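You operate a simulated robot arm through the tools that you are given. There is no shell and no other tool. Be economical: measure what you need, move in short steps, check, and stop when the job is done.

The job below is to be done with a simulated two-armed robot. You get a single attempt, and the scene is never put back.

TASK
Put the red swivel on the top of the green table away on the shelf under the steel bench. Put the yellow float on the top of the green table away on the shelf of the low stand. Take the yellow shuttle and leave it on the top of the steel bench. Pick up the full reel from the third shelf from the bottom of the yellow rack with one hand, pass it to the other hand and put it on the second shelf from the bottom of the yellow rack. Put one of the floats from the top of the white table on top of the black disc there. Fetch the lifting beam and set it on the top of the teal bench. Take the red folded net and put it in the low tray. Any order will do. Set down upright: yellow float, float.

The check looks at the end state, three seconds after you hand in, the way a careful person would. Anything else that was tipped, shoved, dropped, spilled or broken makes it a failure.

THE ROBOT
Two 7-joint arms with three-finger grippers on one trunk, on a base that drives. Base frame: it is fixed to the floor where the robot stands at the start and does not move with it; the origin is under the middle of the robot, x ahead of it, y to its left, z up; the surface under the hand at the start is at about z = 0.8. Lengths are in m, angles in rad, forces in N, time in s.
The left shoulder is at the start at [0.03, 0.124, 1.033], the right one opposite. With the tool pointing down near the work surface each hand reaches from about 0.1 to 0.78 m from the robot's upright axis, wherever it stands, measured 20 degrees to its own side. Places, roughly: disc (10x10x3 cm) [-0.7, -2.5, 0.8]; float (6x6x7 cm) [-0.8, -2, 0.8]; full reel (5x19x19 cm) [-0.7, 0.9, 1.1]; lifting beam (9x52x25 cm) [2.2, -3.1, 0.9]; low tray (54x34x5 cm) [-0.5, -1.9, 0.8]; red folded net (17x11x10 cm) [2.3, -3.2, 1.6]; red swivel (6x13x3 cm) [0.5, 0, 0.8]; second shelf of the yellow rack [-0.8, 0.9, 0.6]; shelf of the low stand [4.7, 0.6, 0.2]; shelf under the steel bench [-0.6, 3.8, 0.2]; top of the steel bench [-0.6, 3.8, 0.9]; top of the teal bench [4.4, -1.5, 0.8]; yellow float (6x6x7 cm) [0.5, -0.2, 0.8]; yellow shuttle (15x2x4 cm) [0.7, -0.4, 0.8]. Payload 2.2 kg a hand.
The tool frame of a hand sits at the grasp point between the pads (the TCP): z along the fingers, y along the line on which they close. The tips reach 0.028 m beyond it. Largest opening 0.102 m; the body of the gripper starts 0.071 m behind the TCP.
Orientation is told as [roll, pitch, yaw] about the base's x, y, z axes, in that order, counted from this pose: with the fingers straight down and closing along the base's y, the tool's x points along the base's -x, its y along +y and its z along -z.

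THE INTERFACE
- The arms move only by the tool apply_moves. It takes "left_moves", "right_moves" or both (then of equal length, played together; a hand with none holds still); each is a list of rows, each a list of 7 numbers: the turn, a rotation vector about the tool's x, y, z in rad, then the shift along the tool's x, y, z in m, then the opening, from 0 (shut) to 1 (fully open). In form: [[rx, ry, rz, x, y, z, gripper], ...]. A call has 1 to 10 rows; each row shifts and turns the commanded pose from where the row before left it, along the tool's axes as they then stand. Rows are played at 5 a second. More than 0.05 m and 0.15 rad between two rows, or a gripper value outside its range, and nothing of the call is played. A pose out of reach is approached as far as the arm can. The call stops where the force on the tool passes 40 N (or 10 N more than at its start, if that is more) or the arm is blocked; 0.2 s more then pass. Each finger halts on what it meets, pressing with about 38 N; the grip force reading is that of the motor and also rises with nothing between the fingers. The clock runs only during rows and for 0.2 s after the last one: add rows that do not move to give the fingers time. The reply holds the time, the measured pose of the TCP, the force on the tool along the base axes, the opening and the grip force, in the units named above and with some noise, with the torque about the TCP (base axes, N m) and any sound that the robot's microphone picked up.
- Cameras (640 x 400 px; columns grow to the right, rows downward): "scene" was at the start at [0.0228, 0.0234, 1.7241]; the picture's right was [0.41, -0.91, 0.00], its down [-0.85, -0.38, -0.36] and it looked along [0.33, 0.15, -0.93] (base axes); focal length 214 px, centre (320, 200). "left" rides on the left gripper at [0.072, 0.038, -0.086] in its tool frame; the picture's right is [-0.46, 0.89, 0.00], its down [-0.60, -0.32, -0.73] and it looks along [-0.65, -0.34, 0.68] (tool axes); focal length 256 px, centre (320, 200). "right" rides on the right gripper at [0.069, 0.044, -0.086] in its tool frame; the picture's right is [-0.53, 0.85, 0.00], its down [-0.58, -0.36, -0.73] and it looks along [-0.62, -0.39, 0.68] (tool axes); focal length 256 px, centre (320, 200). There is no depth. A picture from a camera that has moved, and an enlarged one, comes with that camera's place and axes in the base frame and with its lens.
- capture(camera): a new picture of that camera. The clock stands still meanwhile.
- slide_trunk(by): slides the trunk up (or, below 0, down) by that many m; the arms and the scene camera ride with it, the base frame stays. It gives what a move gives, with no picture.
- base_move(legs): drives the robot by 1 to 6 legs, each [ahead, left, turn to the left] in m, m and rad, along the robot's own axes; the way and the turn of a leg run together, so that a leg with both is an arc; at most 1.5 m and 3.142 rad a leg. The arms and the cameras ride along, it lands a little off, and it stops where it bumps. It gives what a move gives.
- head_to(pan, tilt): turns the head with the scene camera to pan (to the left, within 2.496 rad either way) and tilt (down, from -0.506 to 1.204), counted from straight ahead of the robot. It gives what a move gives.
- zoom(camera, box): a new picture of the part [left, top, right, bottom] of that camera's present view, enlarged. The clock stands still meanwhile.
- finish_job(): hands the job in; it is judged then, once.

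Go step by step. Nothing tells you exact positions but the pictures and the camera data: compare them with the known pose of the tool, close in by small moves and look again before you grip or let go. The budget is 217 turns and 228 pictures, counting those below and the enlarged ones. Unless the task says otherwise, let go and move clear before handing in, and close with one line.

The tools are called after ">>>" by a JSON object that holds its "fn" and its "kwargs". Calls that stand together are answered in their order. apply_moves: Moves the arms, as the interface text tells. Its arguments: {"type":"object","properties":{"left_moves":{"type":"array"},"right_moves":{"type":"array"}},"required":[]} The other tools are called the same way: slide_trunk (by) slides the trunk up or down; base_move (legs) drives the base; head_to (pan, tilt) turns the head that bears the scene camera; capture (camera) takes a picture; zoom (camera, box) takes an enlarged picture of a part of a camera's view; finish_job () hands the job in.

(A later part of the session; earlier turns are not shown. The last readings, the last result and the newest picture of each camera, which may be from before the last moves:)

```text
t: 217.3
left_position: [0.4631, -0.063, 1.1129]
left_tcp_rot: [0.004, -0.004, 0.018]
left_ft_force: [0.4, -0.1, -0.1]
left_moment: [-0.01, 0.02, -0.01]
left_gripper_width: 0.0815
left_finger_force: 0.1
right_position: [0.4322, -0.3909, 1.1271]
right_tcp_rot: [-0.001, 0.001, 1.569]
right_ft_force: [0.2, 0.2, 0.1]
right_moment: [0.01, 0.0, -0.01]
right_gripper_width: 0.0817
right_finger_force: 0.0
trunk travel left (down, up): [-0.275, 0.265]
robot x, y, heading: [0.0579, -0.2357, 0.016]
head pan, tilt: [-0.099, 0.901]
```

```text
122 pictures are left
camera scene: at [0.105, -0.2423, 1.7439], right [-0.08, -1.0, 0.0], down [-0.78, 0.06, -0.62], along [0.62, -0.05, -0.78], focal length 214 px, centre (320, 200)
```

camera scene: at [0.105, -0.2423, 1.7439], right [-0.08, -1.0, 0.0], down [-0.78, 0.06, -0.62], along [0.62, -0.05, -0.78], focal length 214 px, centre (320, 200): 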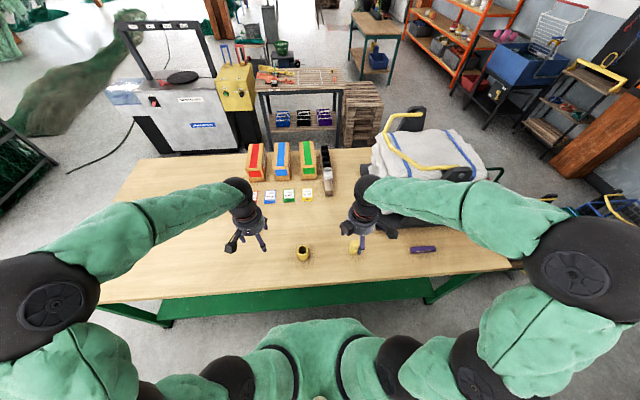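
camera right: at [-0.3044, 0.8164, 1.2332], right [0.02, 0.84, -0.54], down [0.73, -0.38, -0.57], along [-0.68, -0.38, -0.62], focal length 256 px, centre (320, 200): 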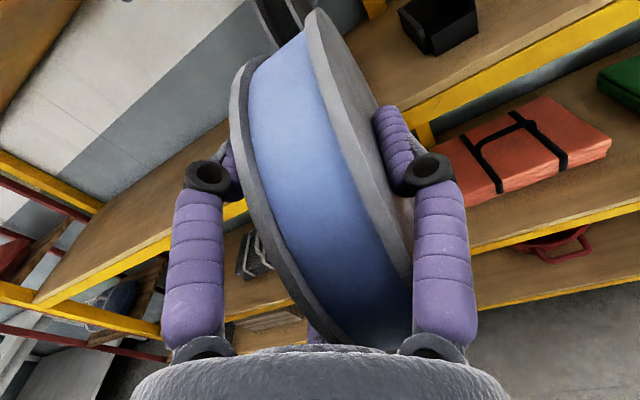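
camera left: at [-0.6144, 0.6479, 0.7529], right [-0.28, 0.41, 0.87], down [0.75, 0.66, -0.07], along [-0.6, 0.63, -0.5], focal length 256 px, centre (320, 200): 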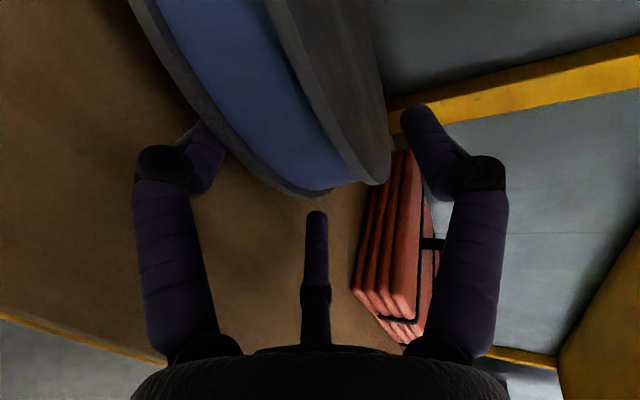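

Float confirmed at (0.526,-0.20). Right hand goes above it.

>>> {"fn": "apply_moves", "kwargs": {"right_moves": [[0, 0, 0, -0.038, -0.019, 0.02, 1], [0, 0, 0, -0.038, -0.019, 0.02, 1], [0, 0, 0, -0.038, -0.019, 0.02, 1], [0, 0, 0, -0.038, -0.019, 0.02, 1], [0, 0, 0, -0.038, -0.019, 0.02, 1], [0, 0, 0, 0, 0, 0.04, 1], [0, 0, 0, 0, 0, 0.04, 1]]}}

>>> {"fn": "capture", "kwargs": {"camera": "right"}}

```text
t: 218.9
left_position: [0.4652, -0.062, 1.1135]
left_tcp_rot: [0.004, -0.002, 0.017]
left_ft_force: [0.3, -0.1, -1.0]
left_moment: [-0.01, 0.03, 0.03]
left_gripper_width: 0.0817
left_finger_force: 0.1
right_position: [0.5302, -0.1997, 0.9461]
right_tcp_rot: [0.0, -0.001, 1.566]
right_ft_force: [0.2, -0.5, -0.4]
right_moment: [0.01, 0.05, -0.02]
right_gripper_width: 0.1017
right_finger_force: 0.0
trunk travel left (down, up): [-0.275, 0.265]
robot x, y, heading: [0.0599, -0.2359, 0.018]
head pan, tilt: [-0.099, 0.901]
```

```text
121 pictures are left
camera right: at [0.4867, -0.2702, 1.032], right [-0.84, 0.54, 0.0], down [0.37, 0.58, 0.73], along [0.39, 0.62, -0.68], focal length 256 px, centre (320, 200)
```

right: 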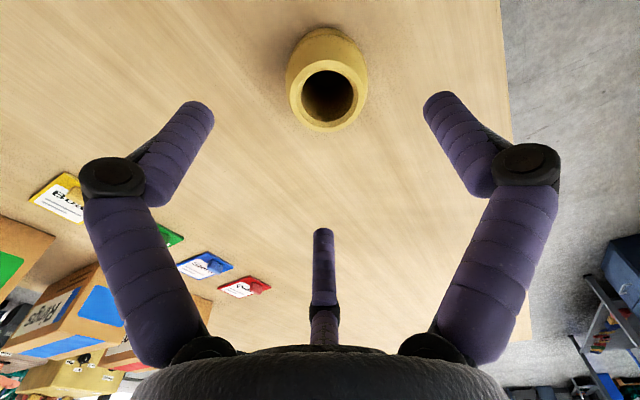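

Well centred. Descend and grip.

>>> {"fn": "apply_moves", "kwargs": {"right_moves": [[0, 0, 0, 0.004, 0.006, 0.035, 1], [0, 0, 0, 0, 0, 0.035, 1], [0, 0, 0, 0, 0, 0.034, 1], [0, 0, 0, 0, 0, 0, 0.8], [0, 0, 0, 0, 0, 0, 0.6], [0, 0, 0, 0, 0, 0, 0.3], [0, 0, 0, 0, 0, 0, 0.3], [0, 0, 0, 0, 0, -0.03, 0.3], [0, 0, 0, 0, 0, -0.04, 0.3], [0, 0, 0, 0, 0, -0.04, 0.3]]}}

>>> {"fn": "capture", "kwargs": {"camera": "right"}}

>>> {"fn": "head_to", "kwargs": {"pan": 0.12, "tilt": 0.3}}

>>> {"fn": "zoom", "kwargs": {"camera": "scene", "box": [200, 100, 440, 250]}}

```text
t: 221.1
left_position: [0.4638, -0.0644, 1.115]
left_tcp_rot: [0.002, -0.004, 0.018]
left_ft_force: [-0.1, -0.1, -0.4]
left_moment: [0.0, -0.01, 0.01]
left_gripper_width: 0.0818
left_finger_force: 0.0
right_position: [0.5207, -0.2056, 0.9532]
right_tcp_rot: [-0.001, 0.0, 1.569]
right_ft_force: [-0.4, 0.0, 0.2]
right_moment: [0.03, 0.0, 0.0]
right_gripper_width: 0.0574
right_finger_force: 37.5
trunk travel left (down, up): [-0.275, 0.265]
robot x, y, heading: [0.0542, -0.2351, 0.013]
head pan, tilt: [-0.099, 0.901]
```

```text
120 pictures are left
camera right: at [0.478, -0.2749, 1.0389], right [-0.84, 0.54, 0.0], down [0.37, 0.58, 0.73], along [0.39, 0.62, -0.68], focal length 256 px, centre (320, 200)
```

right: 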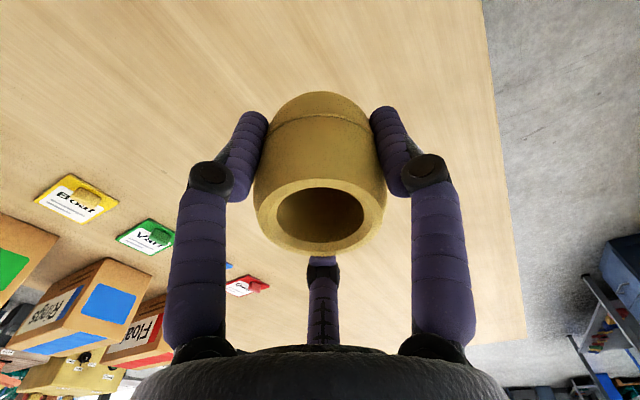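

```text
t: 222.1
left_position: [0.4647, -0.0642, 1.1154]
left_tcp_rot: [0.003, -0.003, 0.018]
left_ft_force: [-0.1, -0.2, -0.3]
left_moment: [0.0, 0.02, 0.04]
left_gripper_width: 0.0813
left_finger_force: 0.1
right_position: [0.5221, -0.2047, 0.9524]
right_tcp_rot: [0.0, 0.0, 1.569]
right_ft_force: [0.1, -0.2, 0.4]
right_moment: [-0.01, -0.02, 0.0]
right_gripper_width: 0.0571
right_finger_force: 38.0
trunk travel left (down, up): [-0.275, 0.265]
robot x, y, heading: [0.0541, -0.2351, 0.017]
head pan, tilt: [0.12, 0.3]
```

```text
2.67 times, centred on (320, 175) of scene
camera zoom: at [0.1225, -0.2234, 1.7961], right [0.14, -0.99, 0.0], down [-0.29, -0.04, -0.95], along [0.95, 0.13, -0.3], focal length 572 px, centre (320, 267)
```

zoom: 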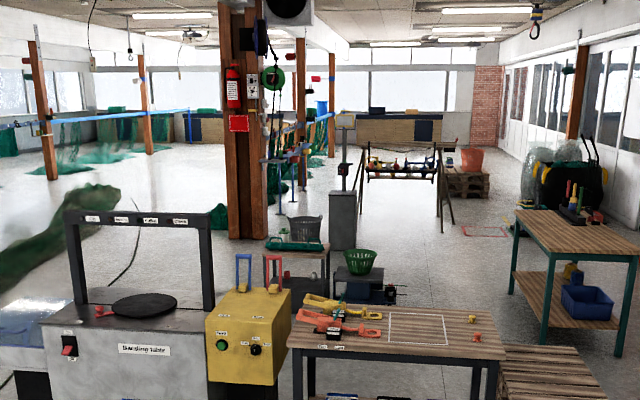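

Yellow float gripped. The low stand seems to be the one behind the machine at (4.7,0.6). I drive around the left side of the machine and then look.

>>> {"fn": "base_move", "kwargs": {"legs": [[0, 1.5, 0], [0.1, 0.33, 0], [1.4, 0.4, 0], [1.4, 0.0, 0]]}}

>>> {"fn": "head_to", "kwargs": {"pan": -0.7, "tilt": 0.45}}

>>> {"fn": "capture", "kwargs": {"camera": "scene"}}

```text
t: 244.8
left_position: [3.3263, 2.1954, 1.1142]
left_tcp_rot: [0.004, -0.004, 0.018]
left_ft_force: [0.6, 0.5, 0.6]
left_moment: [0.01, 0.0, 0.02]
left_gripper_width: 0.0815
left_finger_force: 0.1
right_position: [3.3854, 2.0559, 0.9517]
right_tcp_rot: [-0.001, -0.001, 1.571]
right_ft_force: [-0.3, 0.0, 0.2]
right_moment: [0.0, 0.04, -0.04]
right_gripper_width: 0.0571
right_finger_force: 38.0
trunk travel left (down, up): [-0.275, 0.265]
robot x, y, heading: [2.9183, 2.0187, 0.016]
head pan, tilt: [0.12, 0.3]
```

```text
t: 245.9
left_position: [3.326, 2.1952, 1.1132]
left_tcp_rot: [0.005, -0.003, 0.018]
left_ft_force: [0.6, -0.1, -0.3]
left_moment: [0.02, -0.03, 0.02]
left_gripper_width: 0.0815
left_finger_force: 0.0
right_position: [3.3848, 2.0543, 0.9515]
right_tcp_rot: [-0.001, 0.0, 1.569]
right_ft_force: [-0.9, -0.5, 0.2]
right_moment: [0.01, 0.02, 0.02]
right_gripper_width: 0.057
right_finger_force: 38.3
trunk travel left (down, up): [-0.275, 0.265]
robot x, y, heading: [2.9177, 2.0232, 0.016]
head pan, tilt: [-0.7, 0.45]
```

```text
118 pictures are left
camera scene: at [2.9639, 1.9649, 1.7822], right [-0.63, -0.78, 0.0], down [-0.34, 0.27, -0.9], along [0.7, -0.57, -0.44], focal length 214 px, centre (320, 200)
```

scene: 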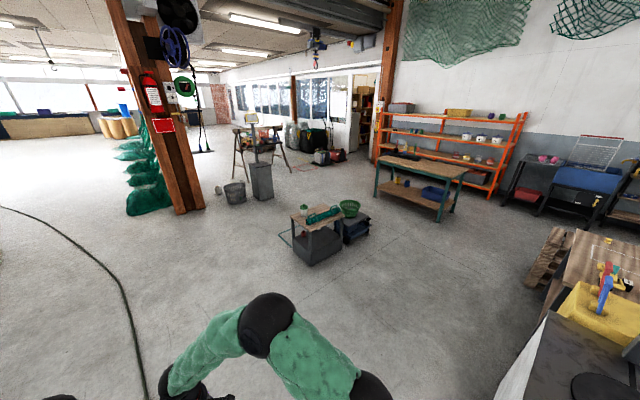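

>>> {"fn": "zoom", "kwargs": {"camera": "scene", "box": [260, 185, 400, 275]}}

```text
4.44 times, centred on (330, 230) of scene
camera zoom: at [2.9639, 1.9649, 1.7822], right [-0.63, -0.78, 0.0], down [-0.34, 0.27, -0.9], along [0.7, -0.57, -0.44], focal length 953 px, centre (276, 67)
```

zoom: 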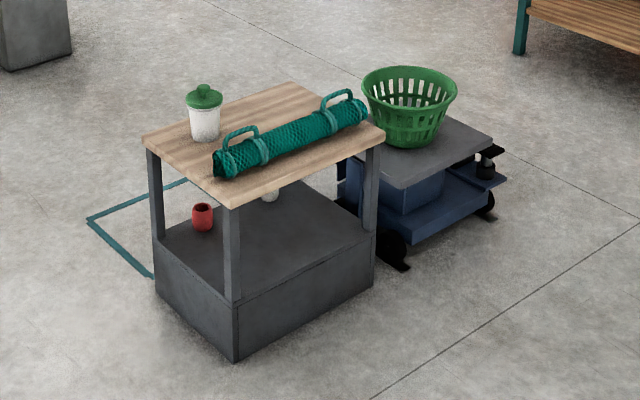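

The low stand has a shelf at z≈0.2 (x 4.50–4.88, y 0.35–0.85) under a wooden top at ≈0.5; red and white floats stand at its back. I drive in front of it and prepare a slightly tilted hand to get under the top.

>>> {"fn": "base_move", "kwargs": {"legs": [[0.6, -1.25, -0.016]]}}

>>> {"fn": "apply_moves", "kwargs": {"right_moves": [[0, 0, 0.1496, 0, 0, 0, 0.3], [0, 0, 0.1496, 0, 0, 0, 0.3], [0, 0, 0.1496, 0, 0, 0, 0.3], [0, 0, 0.1496, 0, 0, 0, 0.3], [0, 0, 0.1496, 0, 0, 0, 0.3], [0, 0, 0.1496, 0, 0, 0, 0.3], [0, 0, 0.1496, 0, 0, 0, 0.3], [0, 0, 0, 0, 0, 0, 0.3]]}}

>>> {"fn": "head_to", "kwargs": {"pan": -0.1, "tilt": 0.7}}

>>> {"fn": "capture", "kwargs": {"camera": "scene"}}

```text
t: 252.8
left_position: [3.9412, 0.9439, 1.1142]
left_tcp_rot: [0.004, -0.004, 0.008]
left_ft_force: [-0.5, -0.8, -0.8]
left_moment: [-0.01, -0.01, 0.0]
left_gripper_width: 0.0818
left_finger_force: 0.0
right_position: [3.9965, 0.8014, 0.9518]
right_tcp_rot: [-0.001, 0.0, 1.558]
right_ft_force: [-0.7, -0.7, 0.2]
right_moment: [0.01, 0.01, 0.03]
right_gripper_width: 0.0573
right_finger_force: 37.7
trunk travel left (down, up): [-0.275, 0.265]
robot x, y, heading: [3.5353, 0.774, 0.004]
head pan, tilt: [-0.7, 0.45]
```

```text
t: 254.6
left_position: [3.9405, 0.9432, 1.1142]
left_tcp_rot: [0.004, -0.003, 0.006]
left_ft_force: [-0.1, 0.3, 0.7]
left_moment: [0.01, 0.01, -0.01]
left_gripper_width: 0.0813
left_finger_force: 0.1
right_position: [3.9979, 0.8016, 0.9515]
right_tcp_rot: [0.0, 0.0, 0.509]
right_ft_force: [-0.1, -0.4, -0.3]
right_moment: [0.01, -0.01, -0.03]
right_gripper_width: 0.0572
right_finger_force: 38.4
trunk travel left (down, up): [-0.275, 0.265]
robot x, y, heading: [3.5312, 0.7735, 0.007]
head pan, tilt: [-0.7, 0.45]
```

```text
t: 255.6
left_position: [3.9413, 0.9429, 1.114]
left_tcp_rot: [0.003, -0.003, 0.006]
left_ft_force: [-0.6, 0.0, -0.4]
left_moment: [-0.01, 0.02, -0.02]
left_gripper_width: 0.0817
left_finger_force: 0.2
right_position: [3.9978, 0.8017, 0.9528]
right_tcp_rot: [0.0, 0.0, 0.511]
right_ft_force: [0.1, 0.5, -1.3]
right_moment: [-0.03, 0.02, 0.01]
right_gripper_width: 0.0571
right_finger_force: 38.0
trunk travel left (down, up): [-0.275, 0.265]
robot x, y, heading: [3.5346, 0.7792, 0.006]
head pan, tilt: [-0.099, 0.7]
```

```text
116 pictures are left
camera scene: at [3.5891, 0.7677, 1.7601], right [-0.09, -1.0, 0.0], down [-0.64, 0.06, -0.77], along [0.76, -0.07, -0.64], focal length 214 px, centre (320, 200)
```

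scene: 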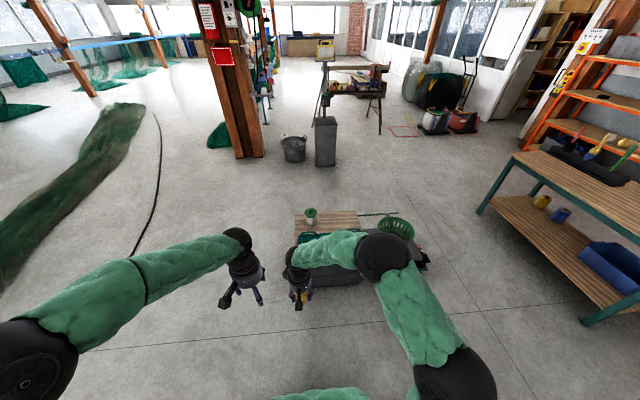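

I lower the trunk, tilt the right hand forward by 0.5 rad and lower it in front of the stand.

>>> {"fn": "slide_trunk", "kwargs": {"by": -0.27}}

>>> {"fn": "apply_moves", "kwargs": {"right_moves": [[0.062, -0.1085, 0, 0, 0, 0, 0.3], [0.062, -0.1085, 0, 0, 0, 0, 0.3], [0.062, -0.1085, 0, 0, 0, 0, 0.3], [0.062, -0.1085, 0, 0, 0, 0, 0.3], [0, 0, 0, 0.0264, -0.0068, 0.0363, 0.3], [0, 0, 0, 0.0264, -0.0068, 0.0363, 0.3], [0, 0, 0, 0.0264, -0.0068, 0.0363, 0.3], [0, 0, 0, 0.0264, -0.0068, 0.0363, 0.3], [0, 0, 0, 0.0264, -0.0068, 0.0363, 0.3], [0, 0, 0, 0.0264, -0.0068, 0.0363, 0.3]]}}

>>> {"fn": "apply_moves", "kwargs": {"right_moves": [[0, 0, 0, 0.0264, -0.0068, 0.0363, 0.3], [0, 0, 0, 0.0264, -0.0068, 0.0363, 0.3]]}}

>>> {"fn": "capture", "kwargs": {"camera": "right"}}

>>> {"fn": "capture", "kwargs": {"camera": "scene"}}

```text
t: 258.4
left_position: [3.942, 0.9434, 0.8441]
left_tcp_rot: [0.003, -0.003, 0.006]
left_ft_force: [1.2, 0.1, -0.5]
left_moment: [0.0, -0.02, 0.02]
left_gripper_width: 0.0815
left_finger_force: 0.1
right_position: [3.9968, 0.8018, 0.6824]
right_tcp_rot: [0.0, -0.001, 0.512]
right_ft_force: [0.2, -0.3, 0.7]
right_moment: [-0.03, 0.01, 0.03]
right_gripper_width: 0.057
right_finger_force: 38.2
trunk travel left (down, up): [-0.005, 0.535]
robot x, y, heading: [3.5325, 0.7737, 0.002]
head pan, tilt: [-0.099, 0.7]
```

```text
t: 260.6
left_position: [3.9405, 0.9422, 0.8443]
left_tcp_rot: [0.003, -0.004, 0.007]
left_ft_force: [0.1, -0.7, 1.3]
left_moment: [0.01, 0.02, -0.02]
left_gripper_width: 0.0816
left_finger_force: 0.1
right_position: [3.9982, 0.6876, 0.4342]
right_tcp_rot: [-0.265, -0.431, 0.57]
right_ft_force: [-0.1, 0.2, -0.9]
right_moment: [0.0, 0.03, 0.02]
right_gripper_width: 0.0569
right_finger_force: 37.5
trunk travel left (down, up): [-0.005, 0.535]
robot x, y, heading: [3.5323, 0.7751, 0.012]
head pan, tilt: [-0.099, 0.7]
```

```text
t: 261.2
left_position: [3.9409, 0.9442, 0.8446]
left_tcp_rot: [0.005, -0.003, 0.008]
left_ft_force: [-0.4, 0.0, -0.3]
left_moment: [-0.02, -0.01, -0.03]
left_gripper_width: 0.0814
left_finger_force: 0.0
right_position: [3.9983, 0.6489, 0.3522]
right_tcp_rot: [-0.266, -0.429, 0.57]
right_ft_force: [-0.1, -0.4, 0.3]
right_moment: [0.01, 0.06, -0.03]
right_gripper_width: 0.0571
right_finger_force: 38.0
trunk travel left (down, up): [-0.005, 0.535]
robot x, y, heading: [3.5332, 0.7777, 0.007]
head pan, tilt: [-0.099, 0.7]
```

```text
115 pictures are left
camera right: at [3.8866, 0.6525, 0.3877], right [0.05, 1.0, 0.02], down [0.25, -0.03, 0.97], along [0.97, -0.04, -0.25], focal length 256 px, centre (320, 200)
```

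right: 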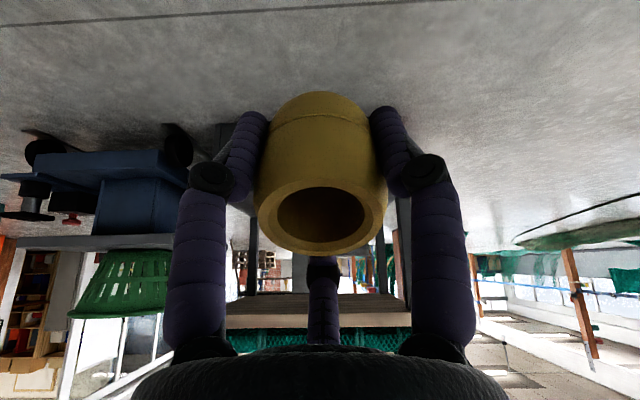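

```text
114 pictures are left
camera scene: at [3.5893, 0.7675, 1.49], right [-0.09, -1.0, 0.0], down [-0.64, 0.06, -0.76], along [0.76, -0.07, -0.64], focal length 214 px, centre (320, 200)
```

scene: 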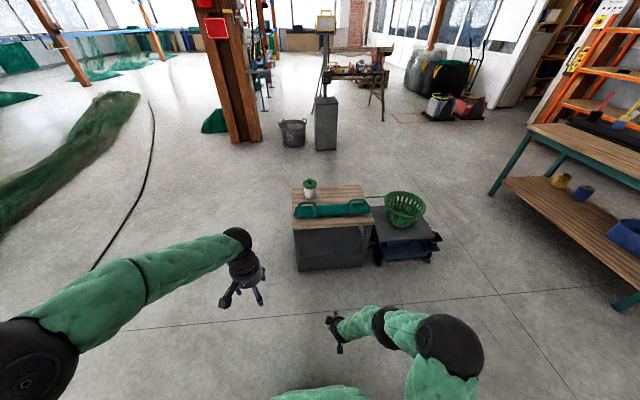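

The stand's front edge is at x≈4.50. I drive forward to just in front of the shelf and look.

>>> {"fn": "base_move", "kwargs": {"legs": [[0.43, -0.05, 0]]}}

>>> {"fn": "apply_moves", "kwargs": {"right_moves": [[0, 0, 0, 0.021, 0.0117, 0.0439, 0.3], [0, 0, 0, 0, 0, 0, 0.3]]}}

>>> {"fn": "capture", "kwargs": {"camera": "right"}}

>>> {"fn": "zoom", "kwargs": {"camera": "scene", "box": [240, 200, 480, 350]}}

```text
t: 263.8
left_position: [4.3718, 0.8964, 0.8437]
left_tcp_rot: [0.003, -0.003, 0.007]
left_ft_force: [-0.3, -0.2, 0.9]
left_moment: [0.03, 0.02, -0.02]
left_gripper_width: 0.0818
left_finger_force: 0.0
right_position: [4.4277, 0.6024, 0.3521]
right_tcp_rot: [-0.266, -0.429, 0.571]
right_ft_force: [0.0, -0.8, -0.9]
right_moment: [0.02, -0.01, 0.0]
right_gripper_width: 0.0572
right_finger_force: 38.3
trunk travel left (down, up): [-0.005, 0.535]
robot x, y, heading: [3.9623, 0.728, 0.009]
head pan, tilt: [-0.099, 0.7]
```

```text
t: 264.4
left_position: [4.3721, 0.8957, 0.844]
left_tcp_rot: [0.003, -0.005, 0.008]
left_ft_force: [-0.1, 0.7, 0.4]
left_moment: [0.0, 0.01, 0.05]
left_gripper_width: 0.0816
left_finger_force: 0.0
right_position: [4.4277, 0.6008, 0.3011]
right_tcp_rot: [-0.266, -0.428, 0.571]
right_ft_force: [0.0, -0.2, -0.9]
right_moment: [0.0, 0.03, 0.01]
right_gripper_width: 0.0573
right_finger_force: 37.9
trunk travel left (down, up): [-0.005, 0.535]
robot x, y, heading: [3.9659, 0.7251, 0.003]
head pan, tilt: [-0.099, 0.7]
```

```text
113 pictures are left
camera right: at [4.3157, 0.6049, 0.3374], right [0.05, 1.0, 0.02], down [0.25, -0.03, 0.97], along [0.97, -0.04, -0.25], focal length 256 px, centre (320, 200)
```

right: 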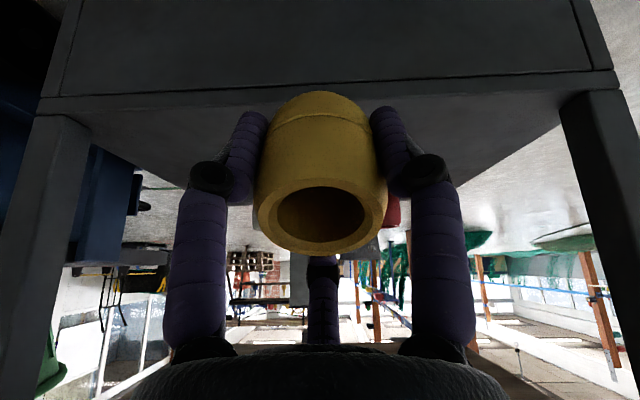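

```text
2.67 times, centred on (360, 275) of scene
camera zoom: at [4.0193, 0.7205, 1.4901], right [-0.09, -1.0, 0.0], down [-0.64, 0.06, -0.76], along [0.76, -0.07, -0.64], focal length 572 px, centre (213, 0)
```

zoom: 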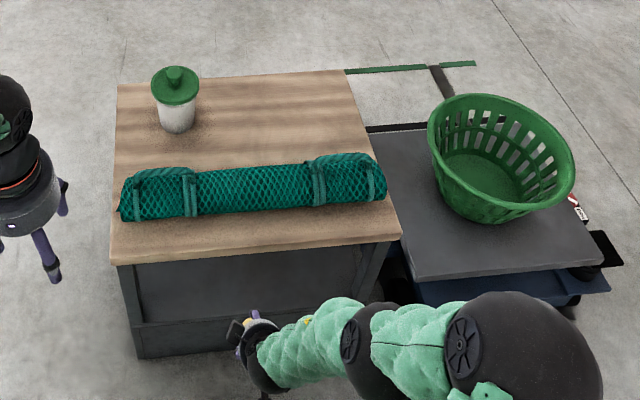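

Shelf edge at x=4.50. Advance so the float is about 6 cm inside.

>>> {"fn": "base_move", "kwargs": {"legs": [[0.07, 0, 0]]}}

>>> {"fn": "apply_moves", "kwargs": {"right_moves": [[0, 0, 0, -0.0255, -0.0142, 0.016, 0.3], [0, 0, 0, -0.0255, -0.0142, 0.016, 0.3], [0, 0, 0, 0, 0, 0, 0.3]]}}

>>> {"fn": "capture", "kwargs": {"camera": "right"}}

>>> {"fn": "zoom", "kwargs": {"camera": "scene", "box": [240, 200, 480, 350]}}

```text
t: 265.4
left_position: [4.4403, 0.8979, 0.8444]
left_tcp_rot: [0.003, -0.004, 0.008]
left_ft_force: [0.5, -0.4, -0.3]
left_moment: [-0.02, 0.03, 0.02]
left_gripper_width: 0.0812
left_finger_force: 0.1
right_position: [4.4979, 0.6017, 0.3018]
right_tcp_rot: [-0.265, -0.429, 0.569]
right_ft_force: [-0.4, -0.2, -0.8]
right_moment: [0.0, 0.04, -0.01]
right_gripper_width: 0.0573
right_finger_force: 37.9
trunk travel left (down, up): [-0.005, 0.535]
robot x, y, heading: [4.0319, 0.7299, 0.006]
head pan, tilt: [-0.099, 0.7]
```

```text
t: 266.2
left_position: [4.4397, 0.8978, 0.8437]
left_tcp_rot: [0.003, -0.004, 0.007]
left_ft_force: [0.5, -0.4, 0.7]
left_moment: [-0.01, -0.02, 0.0]
left_gripper_width: 0.0817
left_finger_force: 0.1
right_position: [4.5546, 0.6048, 0.2962]
right_tcp_rot: [-0.254, -0.419, 0.569]
right_ft_force: [-1.1, 0.7, -0.2]
right_moment: [0.01, -0.01, -0.03]
right_gripper_width: 0.0573
right_finger_force: 37.7
trunk travel left (down, up): [-0.005, 0.535]
robot x, y, heading: [4.0301, 0.7324, 0.002]
head pan, tilt: [-0.099, 0.7]
```

```text
111 pictures are left
camera right: at [4.4426, 0.6084, 0.3345], right [0.04, 1.0, 0.03], down [0.26, -0.04, 0.96], along [0.96, -0.03, -0.26], focal length 256 px, centre (320, 200)
```

right: 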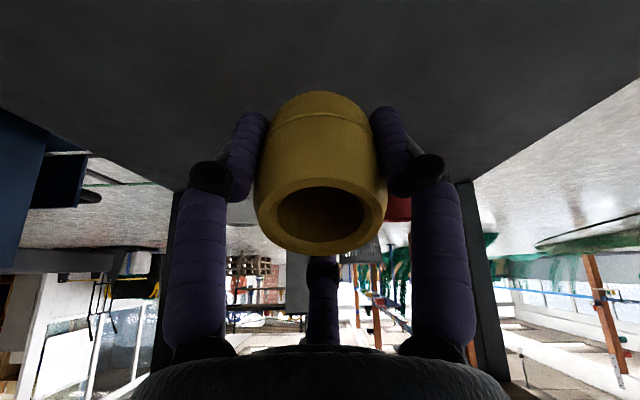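

```text
2.67 times, centred on (360, 275) of scene
camera zoom: at [4.0868, 0.7208, 1.4899], right [-0.09, -1.0, 0.0], down [-0.64, 0.06, -0.77], along [0.76, -0.07, -0.64], focal length 572 px, centre (213, 0)
```

zoom: 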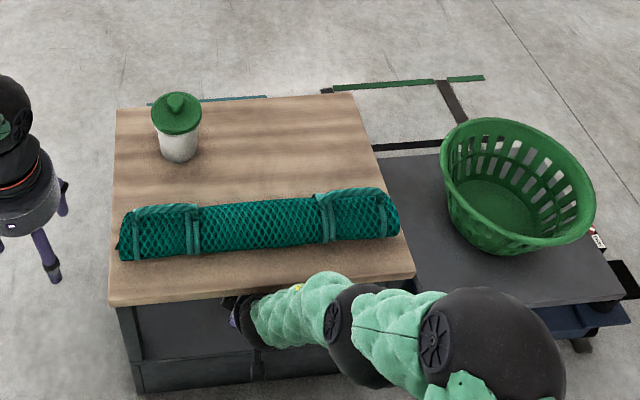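

Now lower in small steps to touch the shelf.

>>> {"fn": "apply_moves", "kwargs": {"right_moves": [[0, 0, 0, 0.0042, 0.0023, 0.0088, 0.3], [0, 0, 0, 0.0042, 0.0023, 0.0088, 0.3], [0, 0, 0, 0.0042, 0.0023, 0.0088, 0.3], [0, 0, 0, 0.0021, 0.0012, 0.0044, 0.3], [0, 0, 0, 0.0021, 0.0012, 0.0044, 0.3], [0, 0, 0, 0, 0, 0, 0.3]]}}

>>> {"fn": "capture", "kwargs": {"camera": "right"}}

```text
t: 267.6
left_position: [4.4408, 0.8974, 0.8451]
left_tcp_rot: [0.003, -0.005, 0.007]
left_ft_force: [0.2, 0.6, 0.4]
left_moment: [-0.02, -0.02, 0.02]
left_gripper_width: 0.0816
left_finger_force: 0.0
right_position: [4.5654, 0.6015, 0.2602]
right_tcp_rot: [-0.266, -0.429, 0.569]
right_ft_force: [-0.8, -0.4, -0.2]
right_moment: [-0.01, 0.03, -0.03]
right_gripper_width: 0.057
right_finger_force: 38.3
trunk travel left (down, up): [-0.005, 0.535]
robot x, y, heading: [4.0326, 0.7278, 0.011]
head pan, tilt: [-0.099, 0.7]
```

```text
109 pictures are left
camera right: at [4.4531, 0.6052, 0.2973], right [0.05, 1.0, 0.02], down [0.25, -0.03, 0.97], along [0.97, -0.04, -0.25], focal length 256 px, centre (320, 200)
```

right: 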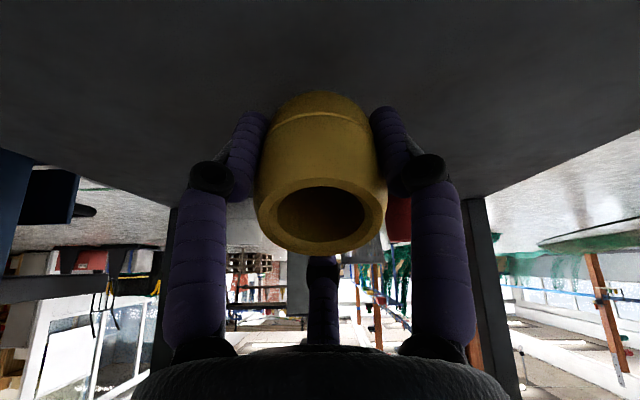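

>>> {"fn": "apply_moves", "kwargs": {"right_moves": [[0, 0, 0, 0.0017, 0.0009, 0.0035, 0.3], [0, 0, 0, 0.0017, 0.0009, 0.0035, 0.3], [0, 0, 0, 0.0017, 0.0009, 0.0035, 0.3], [0, 0, 0, 0.0012, 0.0007, 0.0026, 0.3], [0, 0, 0, 0, 0, 0, 0.3]]}}

```text
t: 268.8
left_position: [4.4399, 0.8982, 0.8448]
left_tcp_rot: [0.002, -0.005, 0.007]
left_ft_force: [0.0, -0.7, -1.3]
left_moment: [-0.02, 0.01, -0.01]
left_gripper_width: 0.0816
left_finger_force: 0.1
right_position: [4.5654, 0.6007, 0.2466]
right_tcp_rot: [-0.269, -0.434, 0.572]
right_ft_force: [-2.6, 2.3, 26.2]
right_moment: [0.09, 0.17, -0.01]
right_gripper_width: 0.0575
right_finger_force: 38.0
trunk travel left (down, up): [-0.005, 0.535]
robot x, y, heading: [4.03, 0.7299, 0.007]
head pan, tilt: [-0.099, 0.7]
```

Contact. Relieve the force and open gradually so the float rocks upright gently.

>>> {"fn": "apply_moves", "kwargs": {"right_moves": [[0, 0, 0, -0.0013, -0.0007, -0.0026, 0.3], [0, 0, 0, 0, 0, 0, 0.56], [0, 0, 0, 0, 0, 0, 0.58], [0, 0, 0, 0, 0, 0, 0.6], [0, 0, 0, 0, 0, 0, 0.63], [0, 0, 0, 0, 0, 0, 0.67], [0, 0, 0, 0, 0, 0, 0.72], [0, 0, 0, 0, 0, 0, 0.8], [0, 0, 0, 0, 0, 0, 0.8]]}}

>>> {"fn": "capture", "kwargs": {"camera": "right"}}

```text
t: 270.8
left_position: [4.4414, 0.8966, 0.8437]
left_tcp_rot: [0.005, -0.003, 0.006]
left_ft_force: [0.6, -0.9, -0.5]
left_moment: [0.04, -0.02, -0.02]
left_gripper_width: 0.0817
left_finger_force: 0.0
right_position: [4.5641, 0.602, 0.2484]
right_tcp_rot: [-0.267, -0.43, 0.571]
right_ft_force: [-0.3, -0.2, -0.8]
right_moment: [0.01, -0.01, 0.02]
right_gripper_width: 0.0816
right_finger_force: 0.2
trunk travel left (down, up): [-0.005, 0.535]
robot x, y, heading: [4.0288, 0.7311, 0.007]
head pan, tilt: [-0.099, 0.7]
```

```text
108 pictures are left
camera right: at [4.4525, 0.6054, 0.2855], right [0.05, 1.0, 0.02], down [0.25, -0.03, 0.97], along [0.97, -0.04, -0.25], focal length 256 px, centre (320, 200)
```

right: 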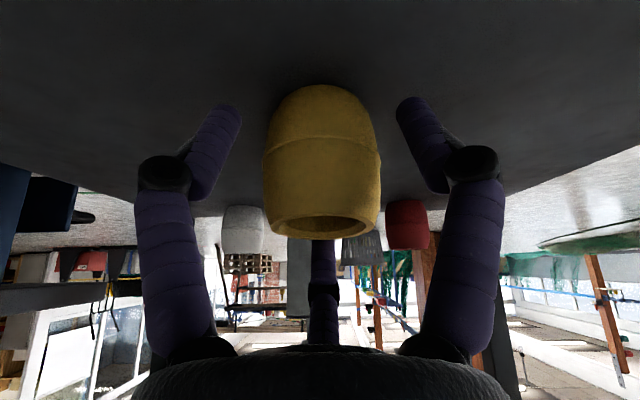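

Float looks nearly upright. Open fully and look again.

>>> {"fn": "apply_moves", "kwargs": {"right_moves": [[0, 0, 0, 0, 0, 0, 0.9], [0, 0, 0, 0, 0, 0, 1.0], [0, 0, 0, 0, 0, 0, 1.0]]}}

>>> {"fn": "zoom", "kwargs": {"camera": "right", "box": [160, 60, 480, 300]}}

```text
t: 271.6
left_position: [4.441, 0.8977, 0.8439]
left_tcp_rot: [0.004, -0.004, 0.007]
left_ft_force: [0.6, 0.3, -0.4]
left_moment: [-0.01, -0.01, -0.01]
left_gripper_width: 0.0814
left_finger_force: 0.1
right_position: [4.5656, 0.601, 0.2498]
right_tcp_rot: [-0.265, -0.428, 0.571]
right_ft_force: [0.6, 0.3, 0.0]
right_moment: [0.02, -0.02, 0.0]
right_gripper_width: 0.102
right_finger_force: 0.0
trunk travel left (down, up): [-0.005, 0.535]
robot x, y, heading: [4.0346, 0.7288, 0.006]
head pan, tilt: [-0.099, 0.7]
```

```text
1.67 times, centred on (320, 180) of right
camera zoom: at [4.4525, 0.6054, 0.2855], right [0.05, 1.0, 0.02], down [0.25, -0.03, 0.97], along [0.97, -0.04, -0.25], focal length 427 px, centre (320, 233)
```

zoom: 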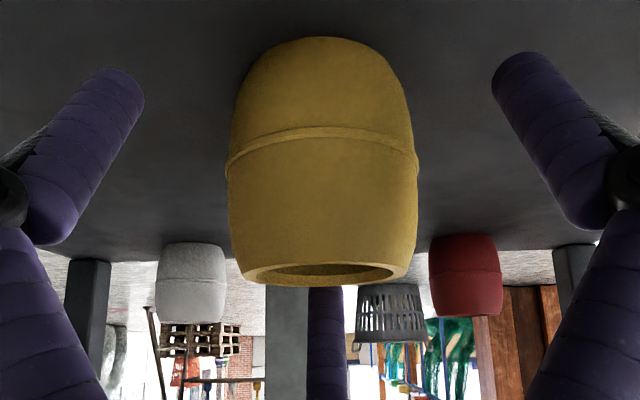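

The float stands upright and free. I withdraw along the hand axis, then back off the base.

>>> {"fn": "apply_moves", "kwargs": {"right_moves": [[0, 0, 0, 0, 0, -0.02, 1.0], [0, 0, 0, 0, 0, -0.025, 1.0], [0, 0, 0, 0, 0, -0.03, 1.0]]}}

>>> {"fn": "base_move", "kwargs": {"legs": [[-0.45, 0, 0]]}}

>>> {"fn": "capture", "kwargs": {"camera": "right"}}

>>> {"fn": "zoom", "kwargs": {"camera": "scene", "box": [240, 160, 400, 280]}}

```text
t: 272.4
left_position: [4.4408, 0.8969, 0.8433]
left_tcp_rot: [0.003, -0.003, 0.008]
left_ft_force: [0.2, 0.4, -0.1]
left_moment: [-0.02, -0.03, 0.02]
left_gripper_width: 0.0814
left_finger_force: 0.0
right_position: [4.5282, 0.6024, 0.316]
right_tcp_rot: [-0.264, -0.429, 0.573]
right_ft_force: [-0.1, 0.5, -0.3]
right_moment: [-0.04, 0.0, -0.01]
right_gripper_width: 0.1021
right_finger_force: 0.0
trunk travel left (down, up): [-0.005, 0.535]
robot x, y, heading: [4.0325, 0.7289, 0.01]
head pan, tilt: [-0.099, 0.7]
```

```text
t: 275.2
left_position: [3.9866, 0.8945, 0.8441]
left_tcp_rot: [0.003, -0.003, 0.003]
left_ft_force: [0.3, -0.2, 0.5]
left_moment: [0.01, 0.0, -0.04]
left_gripper_width: 0.0814
left_finger_force: 0.1
right_position: [4.0733, 0.5985, 0.3162]
right_tcp_rot: [-0.266, -0.428, 0.567]
right_ft_force: [0.2, 0.4, 0.2]
right_moment: [0.0, 0.0, 0.01]
right_gripper_width: 0.1018
right_finger_force: 0.1
trunk travel left (down, up): [-0.005, 0.535]
robot x, y, heading: [3.5763, 0.7263, 0.0]
head pan, tilt: [-0.099, 0.7]
```

```text
106 pictures are left
camera right: at [3.9609, 0.6025, 0.3525], right [0.05, 1.0, 0.02], down [0.25, -0.03, 0.97], along [0.97, -0.04, -0.25], focal length 256 px, centre (320, 200)
```

right: 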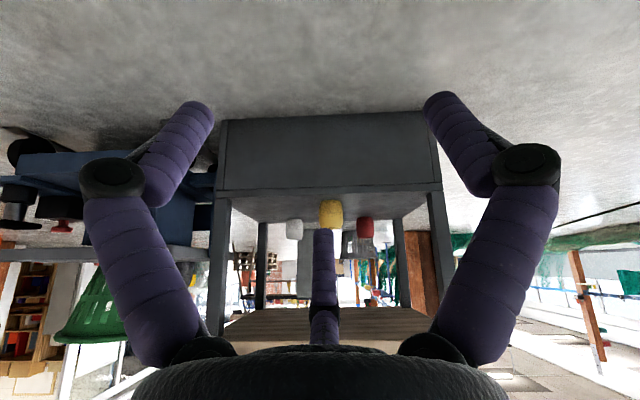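

```text
3.33 times, centred on (320, 220) of scene
camera zoom: at [3.6328, 0.7188, 1.4901], right [-0.1, -1.0, 0.0], down [-0.64, 0.06, -0.76], along [0.76, -0.07, -0.64], focal length 715 px, centre (320, 133)
```

zoom: 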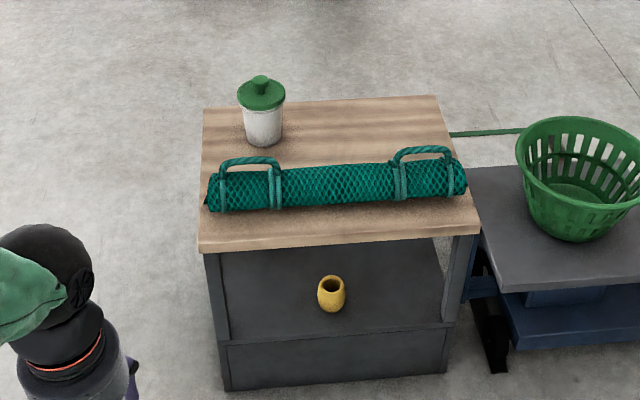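

The yellow float stands upright on the stand's shelf. Next I reset the hand/trunk and look toward the teal bench and the lifting beam.

>>> {"fn": "slide_trunk", "kwargs": {"by": 0.27}}

>>> {"fn": "apply_moves", "kwargs": {"right_moves": [[-0.062, 0.1085, 0, 0, 0, 0, 1], [-0.062, 0.1085, 0, 0, 0, 0, 1], [-0.062, 0.1085, 0, 0, 0, 0, 1], [-0.062, 0.1085, 0, 0, 0, 0, 1], [0, 0, 0, 0, 0, -0.049, 1], [0, 0, 0, 0, 0, -0.049, 1], [0, 0, 0, 0, 0, -0.049, 1], [0, 0, 0, 0, 0, -0.049, 1], [0, 0, 0, 0, 0, -0.049, 1], [0, 0, 0, 0, 0, -0.049, 1]]}}

>>> {"fn": "head_to", "kwargs": {"pan": -1.3, "tilt": 0.4}}

>>> {"fn": "capture", "kwargs": {"camera": "scene"}}

```text
t: 277.9
left_position: [3.9842, 0.8932, 1.1124]
left_tcp_rot: [0.004, -0.003, 0.004]
left_ft_force: [0.4, -0.7, 0.4]
left_moment: [0.03, 0.01, 0.0]
left_gripper_width: 0.0817
left_finger_force: 0.2
right_position: [4.0723, 0.5977, 0.586]
right_tcp_rot: [-0.266, -0.43, 0.567]
right_ft_force: [0.2, 0.3, 0.1]
right_moment: [-0.01, 0.0, 0.01]
right_gripper_width: 0.102
right_finger_force: 0.0
trunk travel left (down, up): [-0.275, 0.265]
robot x, y, heading: [3.5755, 0.7262, 0.002]
head pan, tilt: [-0.099, 0.7]
```

```text
t: 280.1
left_position: [3.9857, 0.8934, 1.1149]
left_tcp_rot: [0.005, -0.004, 0.006]
left_ft_force: [0.0, -0.4, -0.3]
left_moment: [0.05, 0.01, 0.02]
left_gripper_width: 0.0816
left_finger_force: 0.1
right_position: [4.071, 0.5979, 0.8823]
right_tcp_rot: [-0.001, 0.001, 0.509]
right_ft_force: [-0.4, 0.8, -0.4]
right_moment: [-0.01, -0.03, 0.01]
right_gripper_width: 0.1021
right_finger_force: 0.1
trunk travel left (down, up): [-0.275, 0.265]
robot x, y, heading: [3.5764, 0.7259, 0.003]
head pan, tilt: [-0.099, 0.7]
```

```text
t: 281.5
left_position: [3.9863, 0.893, 1.1128]
left_tcp_rot: [0.004, -0.004, 0.005]
left_ft_force: [0.4, 0.0, 0.6]
left_moment: [0.01, -0.01, -0.02]
left_gripper_width: 0.0816
left_finger_force: 0.0
right_position: [4.0739, 0.598, 0.8813]
right_tcp_rot: [0.001, -0.001, 0.508]
right_ft_force: [0.0, -0.1, 0.1]
right_moment: [-0.01, 0.0, 0.02]
right_gripper_width: 0.102
right_finger_force: 0.0
trunk travel left (down, up): [-0.275, 0.265]
robot x, y, heading: [3.5752, 0.7318, 0.007]
head pan, tilt: [-1.3, 0.4]
```

```text
104 pictures are left
camera scene: at [3.5737, 0.6378, 1.7869], right [-0.96, -0.27, 0.0], down [-0.11, 0.37, -0.92], along [0.25, -0.89, -0.39], focal length 214 px, centre (320, 200)
```

scene: 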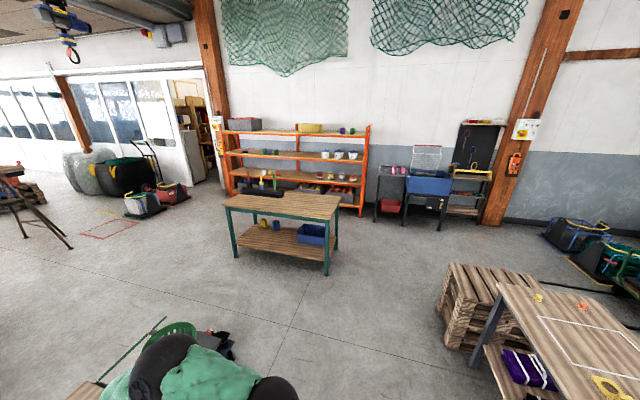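

>>> {"fn": "zoom", "kwargs": {"camera": "scene", "box": [360, 100, 540, 235]}}

>>> {"fn": "zoom", "kwargs": {"camera": "scene", "box": [200, 170, 380, 285]}}

```text
2.96 times, centred on (450, 168) of scene
camera zoom: at [3.5737, 0.6378, 1.7869], right [-0.96, -0.27, 0.0], down [-0.11, 0.37, -0.92], along [0.25, -0.89, -0.39], focal length 636 px, centre (-65, 296)
```

zoom: 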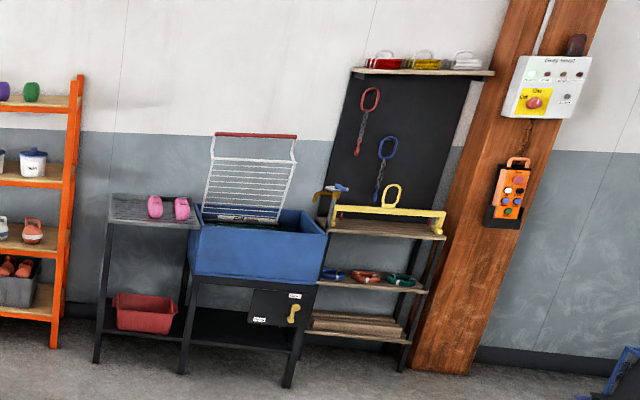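

```text
3.48 times, centred on (290, 228) of scene
camera zoom: at [3.5737, 0.6378, 1.7869], right [-0.96, -0.27, 0.0], down [-0.11, 0.37, -0.92], along [0.25, -0.89, -0.39], focal length 746 px, centre (424, 104)
```

zoom: 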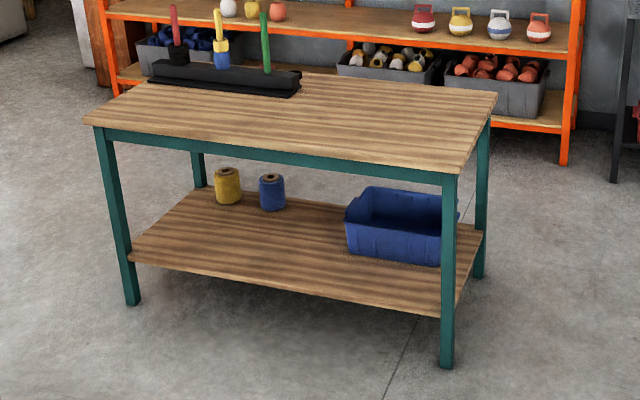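

The beam (yellow bar with ring) lies on the small wooden rack at x≈2.2 and the red net is on the shelf above; the teal bench spans x 3.97–5.22, y −1.17…−1.75. I turn to face −y and drive down the aisle.

>>> {"fn": "base_move", "kwargs": {"legs": [[0, 0, -1.577], [1.3, -0.13, 0], [0.75, 0, 0]]}}

>>> {"fn": "head_to", "kwargs": {"pan": -0.65, "tilt": 0.5}}

>>> {"fn": "capture", "kwargs": {"camera": "scene"}}

```text
t: 295.6
left_position: [3.6272, -1.7369, 1.1129]
left_tcp_rot: [0.004, -0.004, -1.571]
left_ft_force: [-0.4, -0.6, -0.1]
left_moment: [-0.01, 0.0, -0.01]
left_gripper_width: 0.0816
left_finger_force: 0.1
right_position: [3.3315, -1.821, 0.8799]
right_tcp_rot: [0.0, 0.001, -1.067]
right_ft_force: [-0.8, -0.6, -0.6]
right_moment: [0.02, 0.0, 0.01]
right_gripper_width: 0.1019
right_finger_force: 0.1
trunk travel left (down, up): [-0.275, 0.265]
robot x, y, heading: [3.46, -1.3241, -1.571]
head pan, tilt: [-1.3, 0.4]
```

```text
t: 296.6
left_position: [3.6277, -1.7353, 1.1132]
left_tcp_rot: [0.004, -0.004, -1.571]
left_ft_force: [-0.2, 0.0, -0.5]
left_moment: [0.0, -0.04, 0.01]
left_gripper_width: 0.0816
left_finger_force: 0.0
right_position: [3.3299, -1.8207, 0.8812]
right_tcp_rot: [0.0, 0.0, -1.066]
right_ft_force: [1.3, 0.4, 0.4]
right_moment: [0.01, -0.01, 0.01]
right_gripper_width: 0.102
right_finger_force: 0.1
trunk travel left (down, up): [-0.275, 0.265]
robot x, y, heading: [3.4616, -1.3257, -1.572]
head pan, tilt: [-0.649, 0.499]
```

```text
101 pictures are left
camera scene: at [3.4084, -1.3685, 1.7778], right [-0.8, 0.61, 0.0], down [0.29, 0.38, -0.88], along [-0.53, -0.7, -0.48], focal length 214 px, centre (320, 200)
```

scene: 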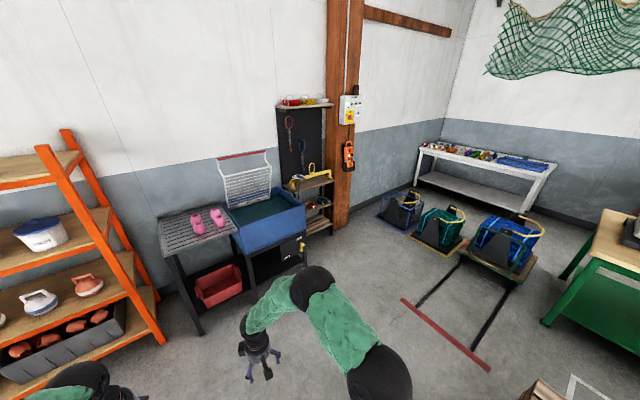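

Clear floor in front of the rack. I drive in front of it.

>>> {"fn": "base_move", "kwargs": {"legs": [[0.5, -1.14, 0], [0.3, 0, 0]]}}

>>> {"fn": "head_to", "kwargs": {"pan": 0.0, "tilt": 0.45}}

>>> {"fn": "capture", "kwargs": {"camera": "scene"}}

>>> {"fn": "zoom", "kwargs": {"camera": "scene", "box": [220, 110, 460, 300]}}

```text
t: 304.5
left_position: [2.4922, -2.5395, 1.1136]
left_tcp_rot: [0.005, -0.001, -1.568]
left_ft_force: [0.1, 1.6, 0.3]
left_moment: [0.02, -0.03, 0.0]
left_gripper_width: 0.0815
left_finger_force: 0.0
right_position: [2.1955, -2.6253, 0.8802]
right_tcp_rot: [0.0, 0.001, -1.063]
right_ft_force: [-0.8, -1.3, 0.9]
right_moment: [0.0, 0.03, -0.04]
right_gripper_width: 0.1023
right_finger_force: 0.0
trunk travel left (down, up): [-0.275, 0.265]
robot x, y, heading: [2.327, -2.1298, -1.57]
head pan, tilt: [-0.649, 0.499]
```

```text
t: 305.6
left_position: [2.4917, -2.5373, 1.1143]
left_tcp_rot: [0.005, -0.002, -1.568]
left_ft_force: [-0.2, 0.4, -0.7]
left_moment: [0.02, 0.01, 0.0]
left_gripper_width: 0.0814
left_finger_force: 0.0
right_position: [2.1944, -2.6246, 0.8804]
right_tcp_rot: [-0.001, -0.001, -1.065]
right_ft_force: [0.2, 0.0, 0.1]
right_moment: [0.01, -0.03, -0.01]
right_gripper_width: 0.1021
right_finger_force: 0.0
trunk travel left (down, up): [-0.275, 0.265]
robot x, y, heading: [2.3261, -2.1293, -1.571]
head pan, tilt: [0.0, 0.45]
```

```text
100 pictures are left
camera scene: at [2.3267, -2.1911, 1.7822], right [-1.0, 0.0, 0.0], down [0.0, 0.44, -0.9], along [0.0, -0.9, -0.44], focal length 214 px, centre (320, 200)
```

scene: 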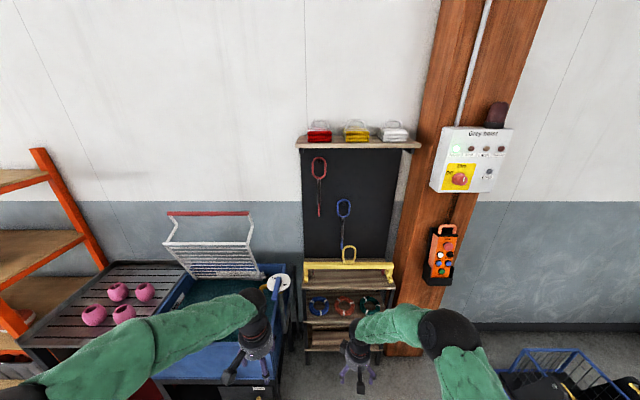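

```text
2.11 times, centred on (340, 205) of scene
camera zoom: at [2.3267, -2.1911, 1.7822], right [-1.0, 0.0, 0.0], down [0.0, 0.44, -0.9], along [0.0, -0.9, -0.44], focal length 452 px, centre (278, 190)
```

zoom: 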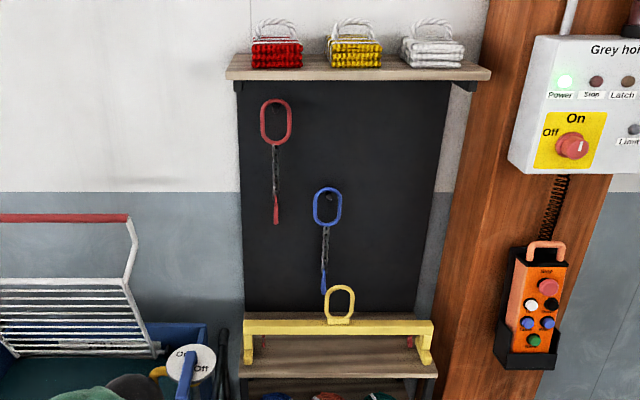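

The beam stands on two feet at about x 1.91–2.43, y≈−3.1 with its bar at z≈0.93. I plan to grip it with both hands from above and lift it with the trunk. First turn both hands to close front-to-back.

>>> {"fn": "apply_moves", "kwargs": {"left_moves": [[0, 0, -0.149, 0, 0, -0.01, 1], [0, 0, -0.149, 0, 0, -0.01, 1], [0, 0, -0.149, 0, 0, -0.01, 1], [0, 0, -0.149, 0, 0, -0.01, 1], [0, 0, -0.149, 0, 0, -0.01, 1], [0, 0, -0.149, 0, 0, 0, 1], [0, 0, -0.149, 0, 0, 0, 1], [0, 0, -0.149, 0, 0, 0, 1], [0, 0, -0.149, 0, 0, 0, 1], [0, 0, -0.149, 0, 0, 0, 1]], "right_moves": [[0, 0, -0.1065, 0, 0, -0.03, 1], [0, 0, -0.1065, 0, 0, -0.03, 1], [0, 0, -0.1065, 0, 0, -0.03, 1], [0, 0, -0.1065, 0, 0, -0.03, 1], [0, 0, -0.1065, 0, 0, -0.03, 1], [0, 0, -0.1065, 0, 0, -0.03, 1], [0, 0, -0.1065, 0, 0, -0.03, 1], [0, 0, -0.1065, 0, 0, -0.03, 1], [0, 0, -0.1065, 0, 0, -0.03, 1], [0, 0, -0.1065, 0, 0, -0.01, 1]]}}

>>> {"fn": "base_move", "kwargs": {"legs": [[0, -0.225, 0], [0.29, 0, 0]]}}

>>> {"fn": "head_to", "kwargs": {"pan": 0.0, "tilt": 0.7}}

>>> {"fn": "capture", "kwargs": {"camera": "scene"}}

```text
t: 307.8
left_position: [2.4922, -2.5377, 1.1635]
left_tcp_rot: [-0.004, -0.004, -0.075]
left_ft_force: [-0.1, -0.1, -0.2]
left_moment: [-0.01, -0.01, 0.02]
left_gripper_width: 0.102
left_finger_force: 0.1
right_position: [2.1956, -2.6236, 1.1609]
right_tcp_rot: [0.0, 0.0, 0.004]
right_ft_force: [-0.4, 1.1, -0.2]
right_moment: [0.0, 0.0, 0.0]
right_gripper_width: 0.1021
right_finger_force: 0.0
trunk travel left (down, up): [-0.275, 0.265]
robot x, y, heading: [2.3253, -2.1274, -1.563]
head pan, tilt: [0.0, 0.45]
```

```text
t: 311.1
left_position: [2.2647, -2.8314, 1.1651]
left_tcp_rot: [-0.003, -0.004, -0.077]
left_ft_force: [-0.2, -0.3, -0.9]
left_moment: [0.04, 0.0, -0.03]
left_gripper_width: 0.1022
left_finger_force: 0.1
right_position: [1.9684, -2.9167, 1.1598]
right_tcp_rot: [0.001, 0.002, -0.001]
right_ft_force: [-1.6, -1.0, 0.5]
right_moment: [0.02, 0.02, 0.02]
right_gripper_width: 0.1022
right_finger_force: 0.0
trunk travel left (down, up): [-0.275, 0.265]
robot x, y, heading: [2.0979, -2.4198, -1.574]
head pan, tilt: [0.0, 0.45]
```

```text
t: 311.9
left_position: [2.2649, -2.8307, 1.1655]
left_tcp_rot: [-0.005, -0.004, -0.077]
left_ft_force: [1.0, 0.7, -0.9]
left_moment: [-0.02, -0.03, -0.02]
left_gripper_width: 0.1022
left_finger_force: 0.2
right_position: [1.9693, -2.9148, 1.1601]
right_tcp_rot: [0.001, 0.0, 0.001]
right_ft_force: [0.1, -0.5, -0.4]
right_moment: [0.0, -0.01, -0.01]
right_gripper_width: 0.102
right_finger_force: 0.1
trunk travel left (down, up): [-0.275, 0.265]
robot x, y, heading: [2.0995, -2.4202, -1.569]
head pan, tilt: [0.0, 0.7]
```

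```text
98 pictures are left
camera scene: at [2.1012, -2.4762, 1.7601], right [-1.0, 0.0, 0.0], down [0.0, 0.64, -0.77], along [0.0, -0.77, -0.64], focal length 214 px, centre (320, 200)
```

scene: 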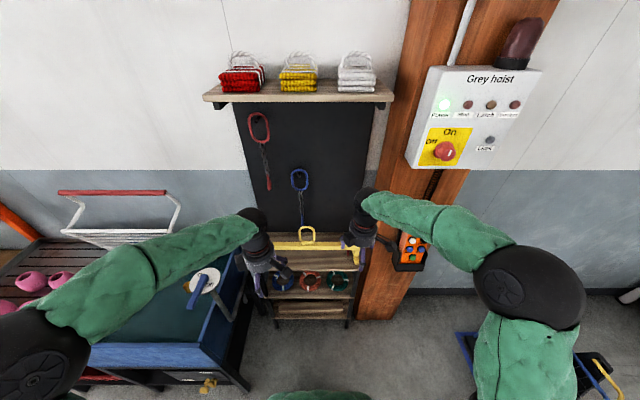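

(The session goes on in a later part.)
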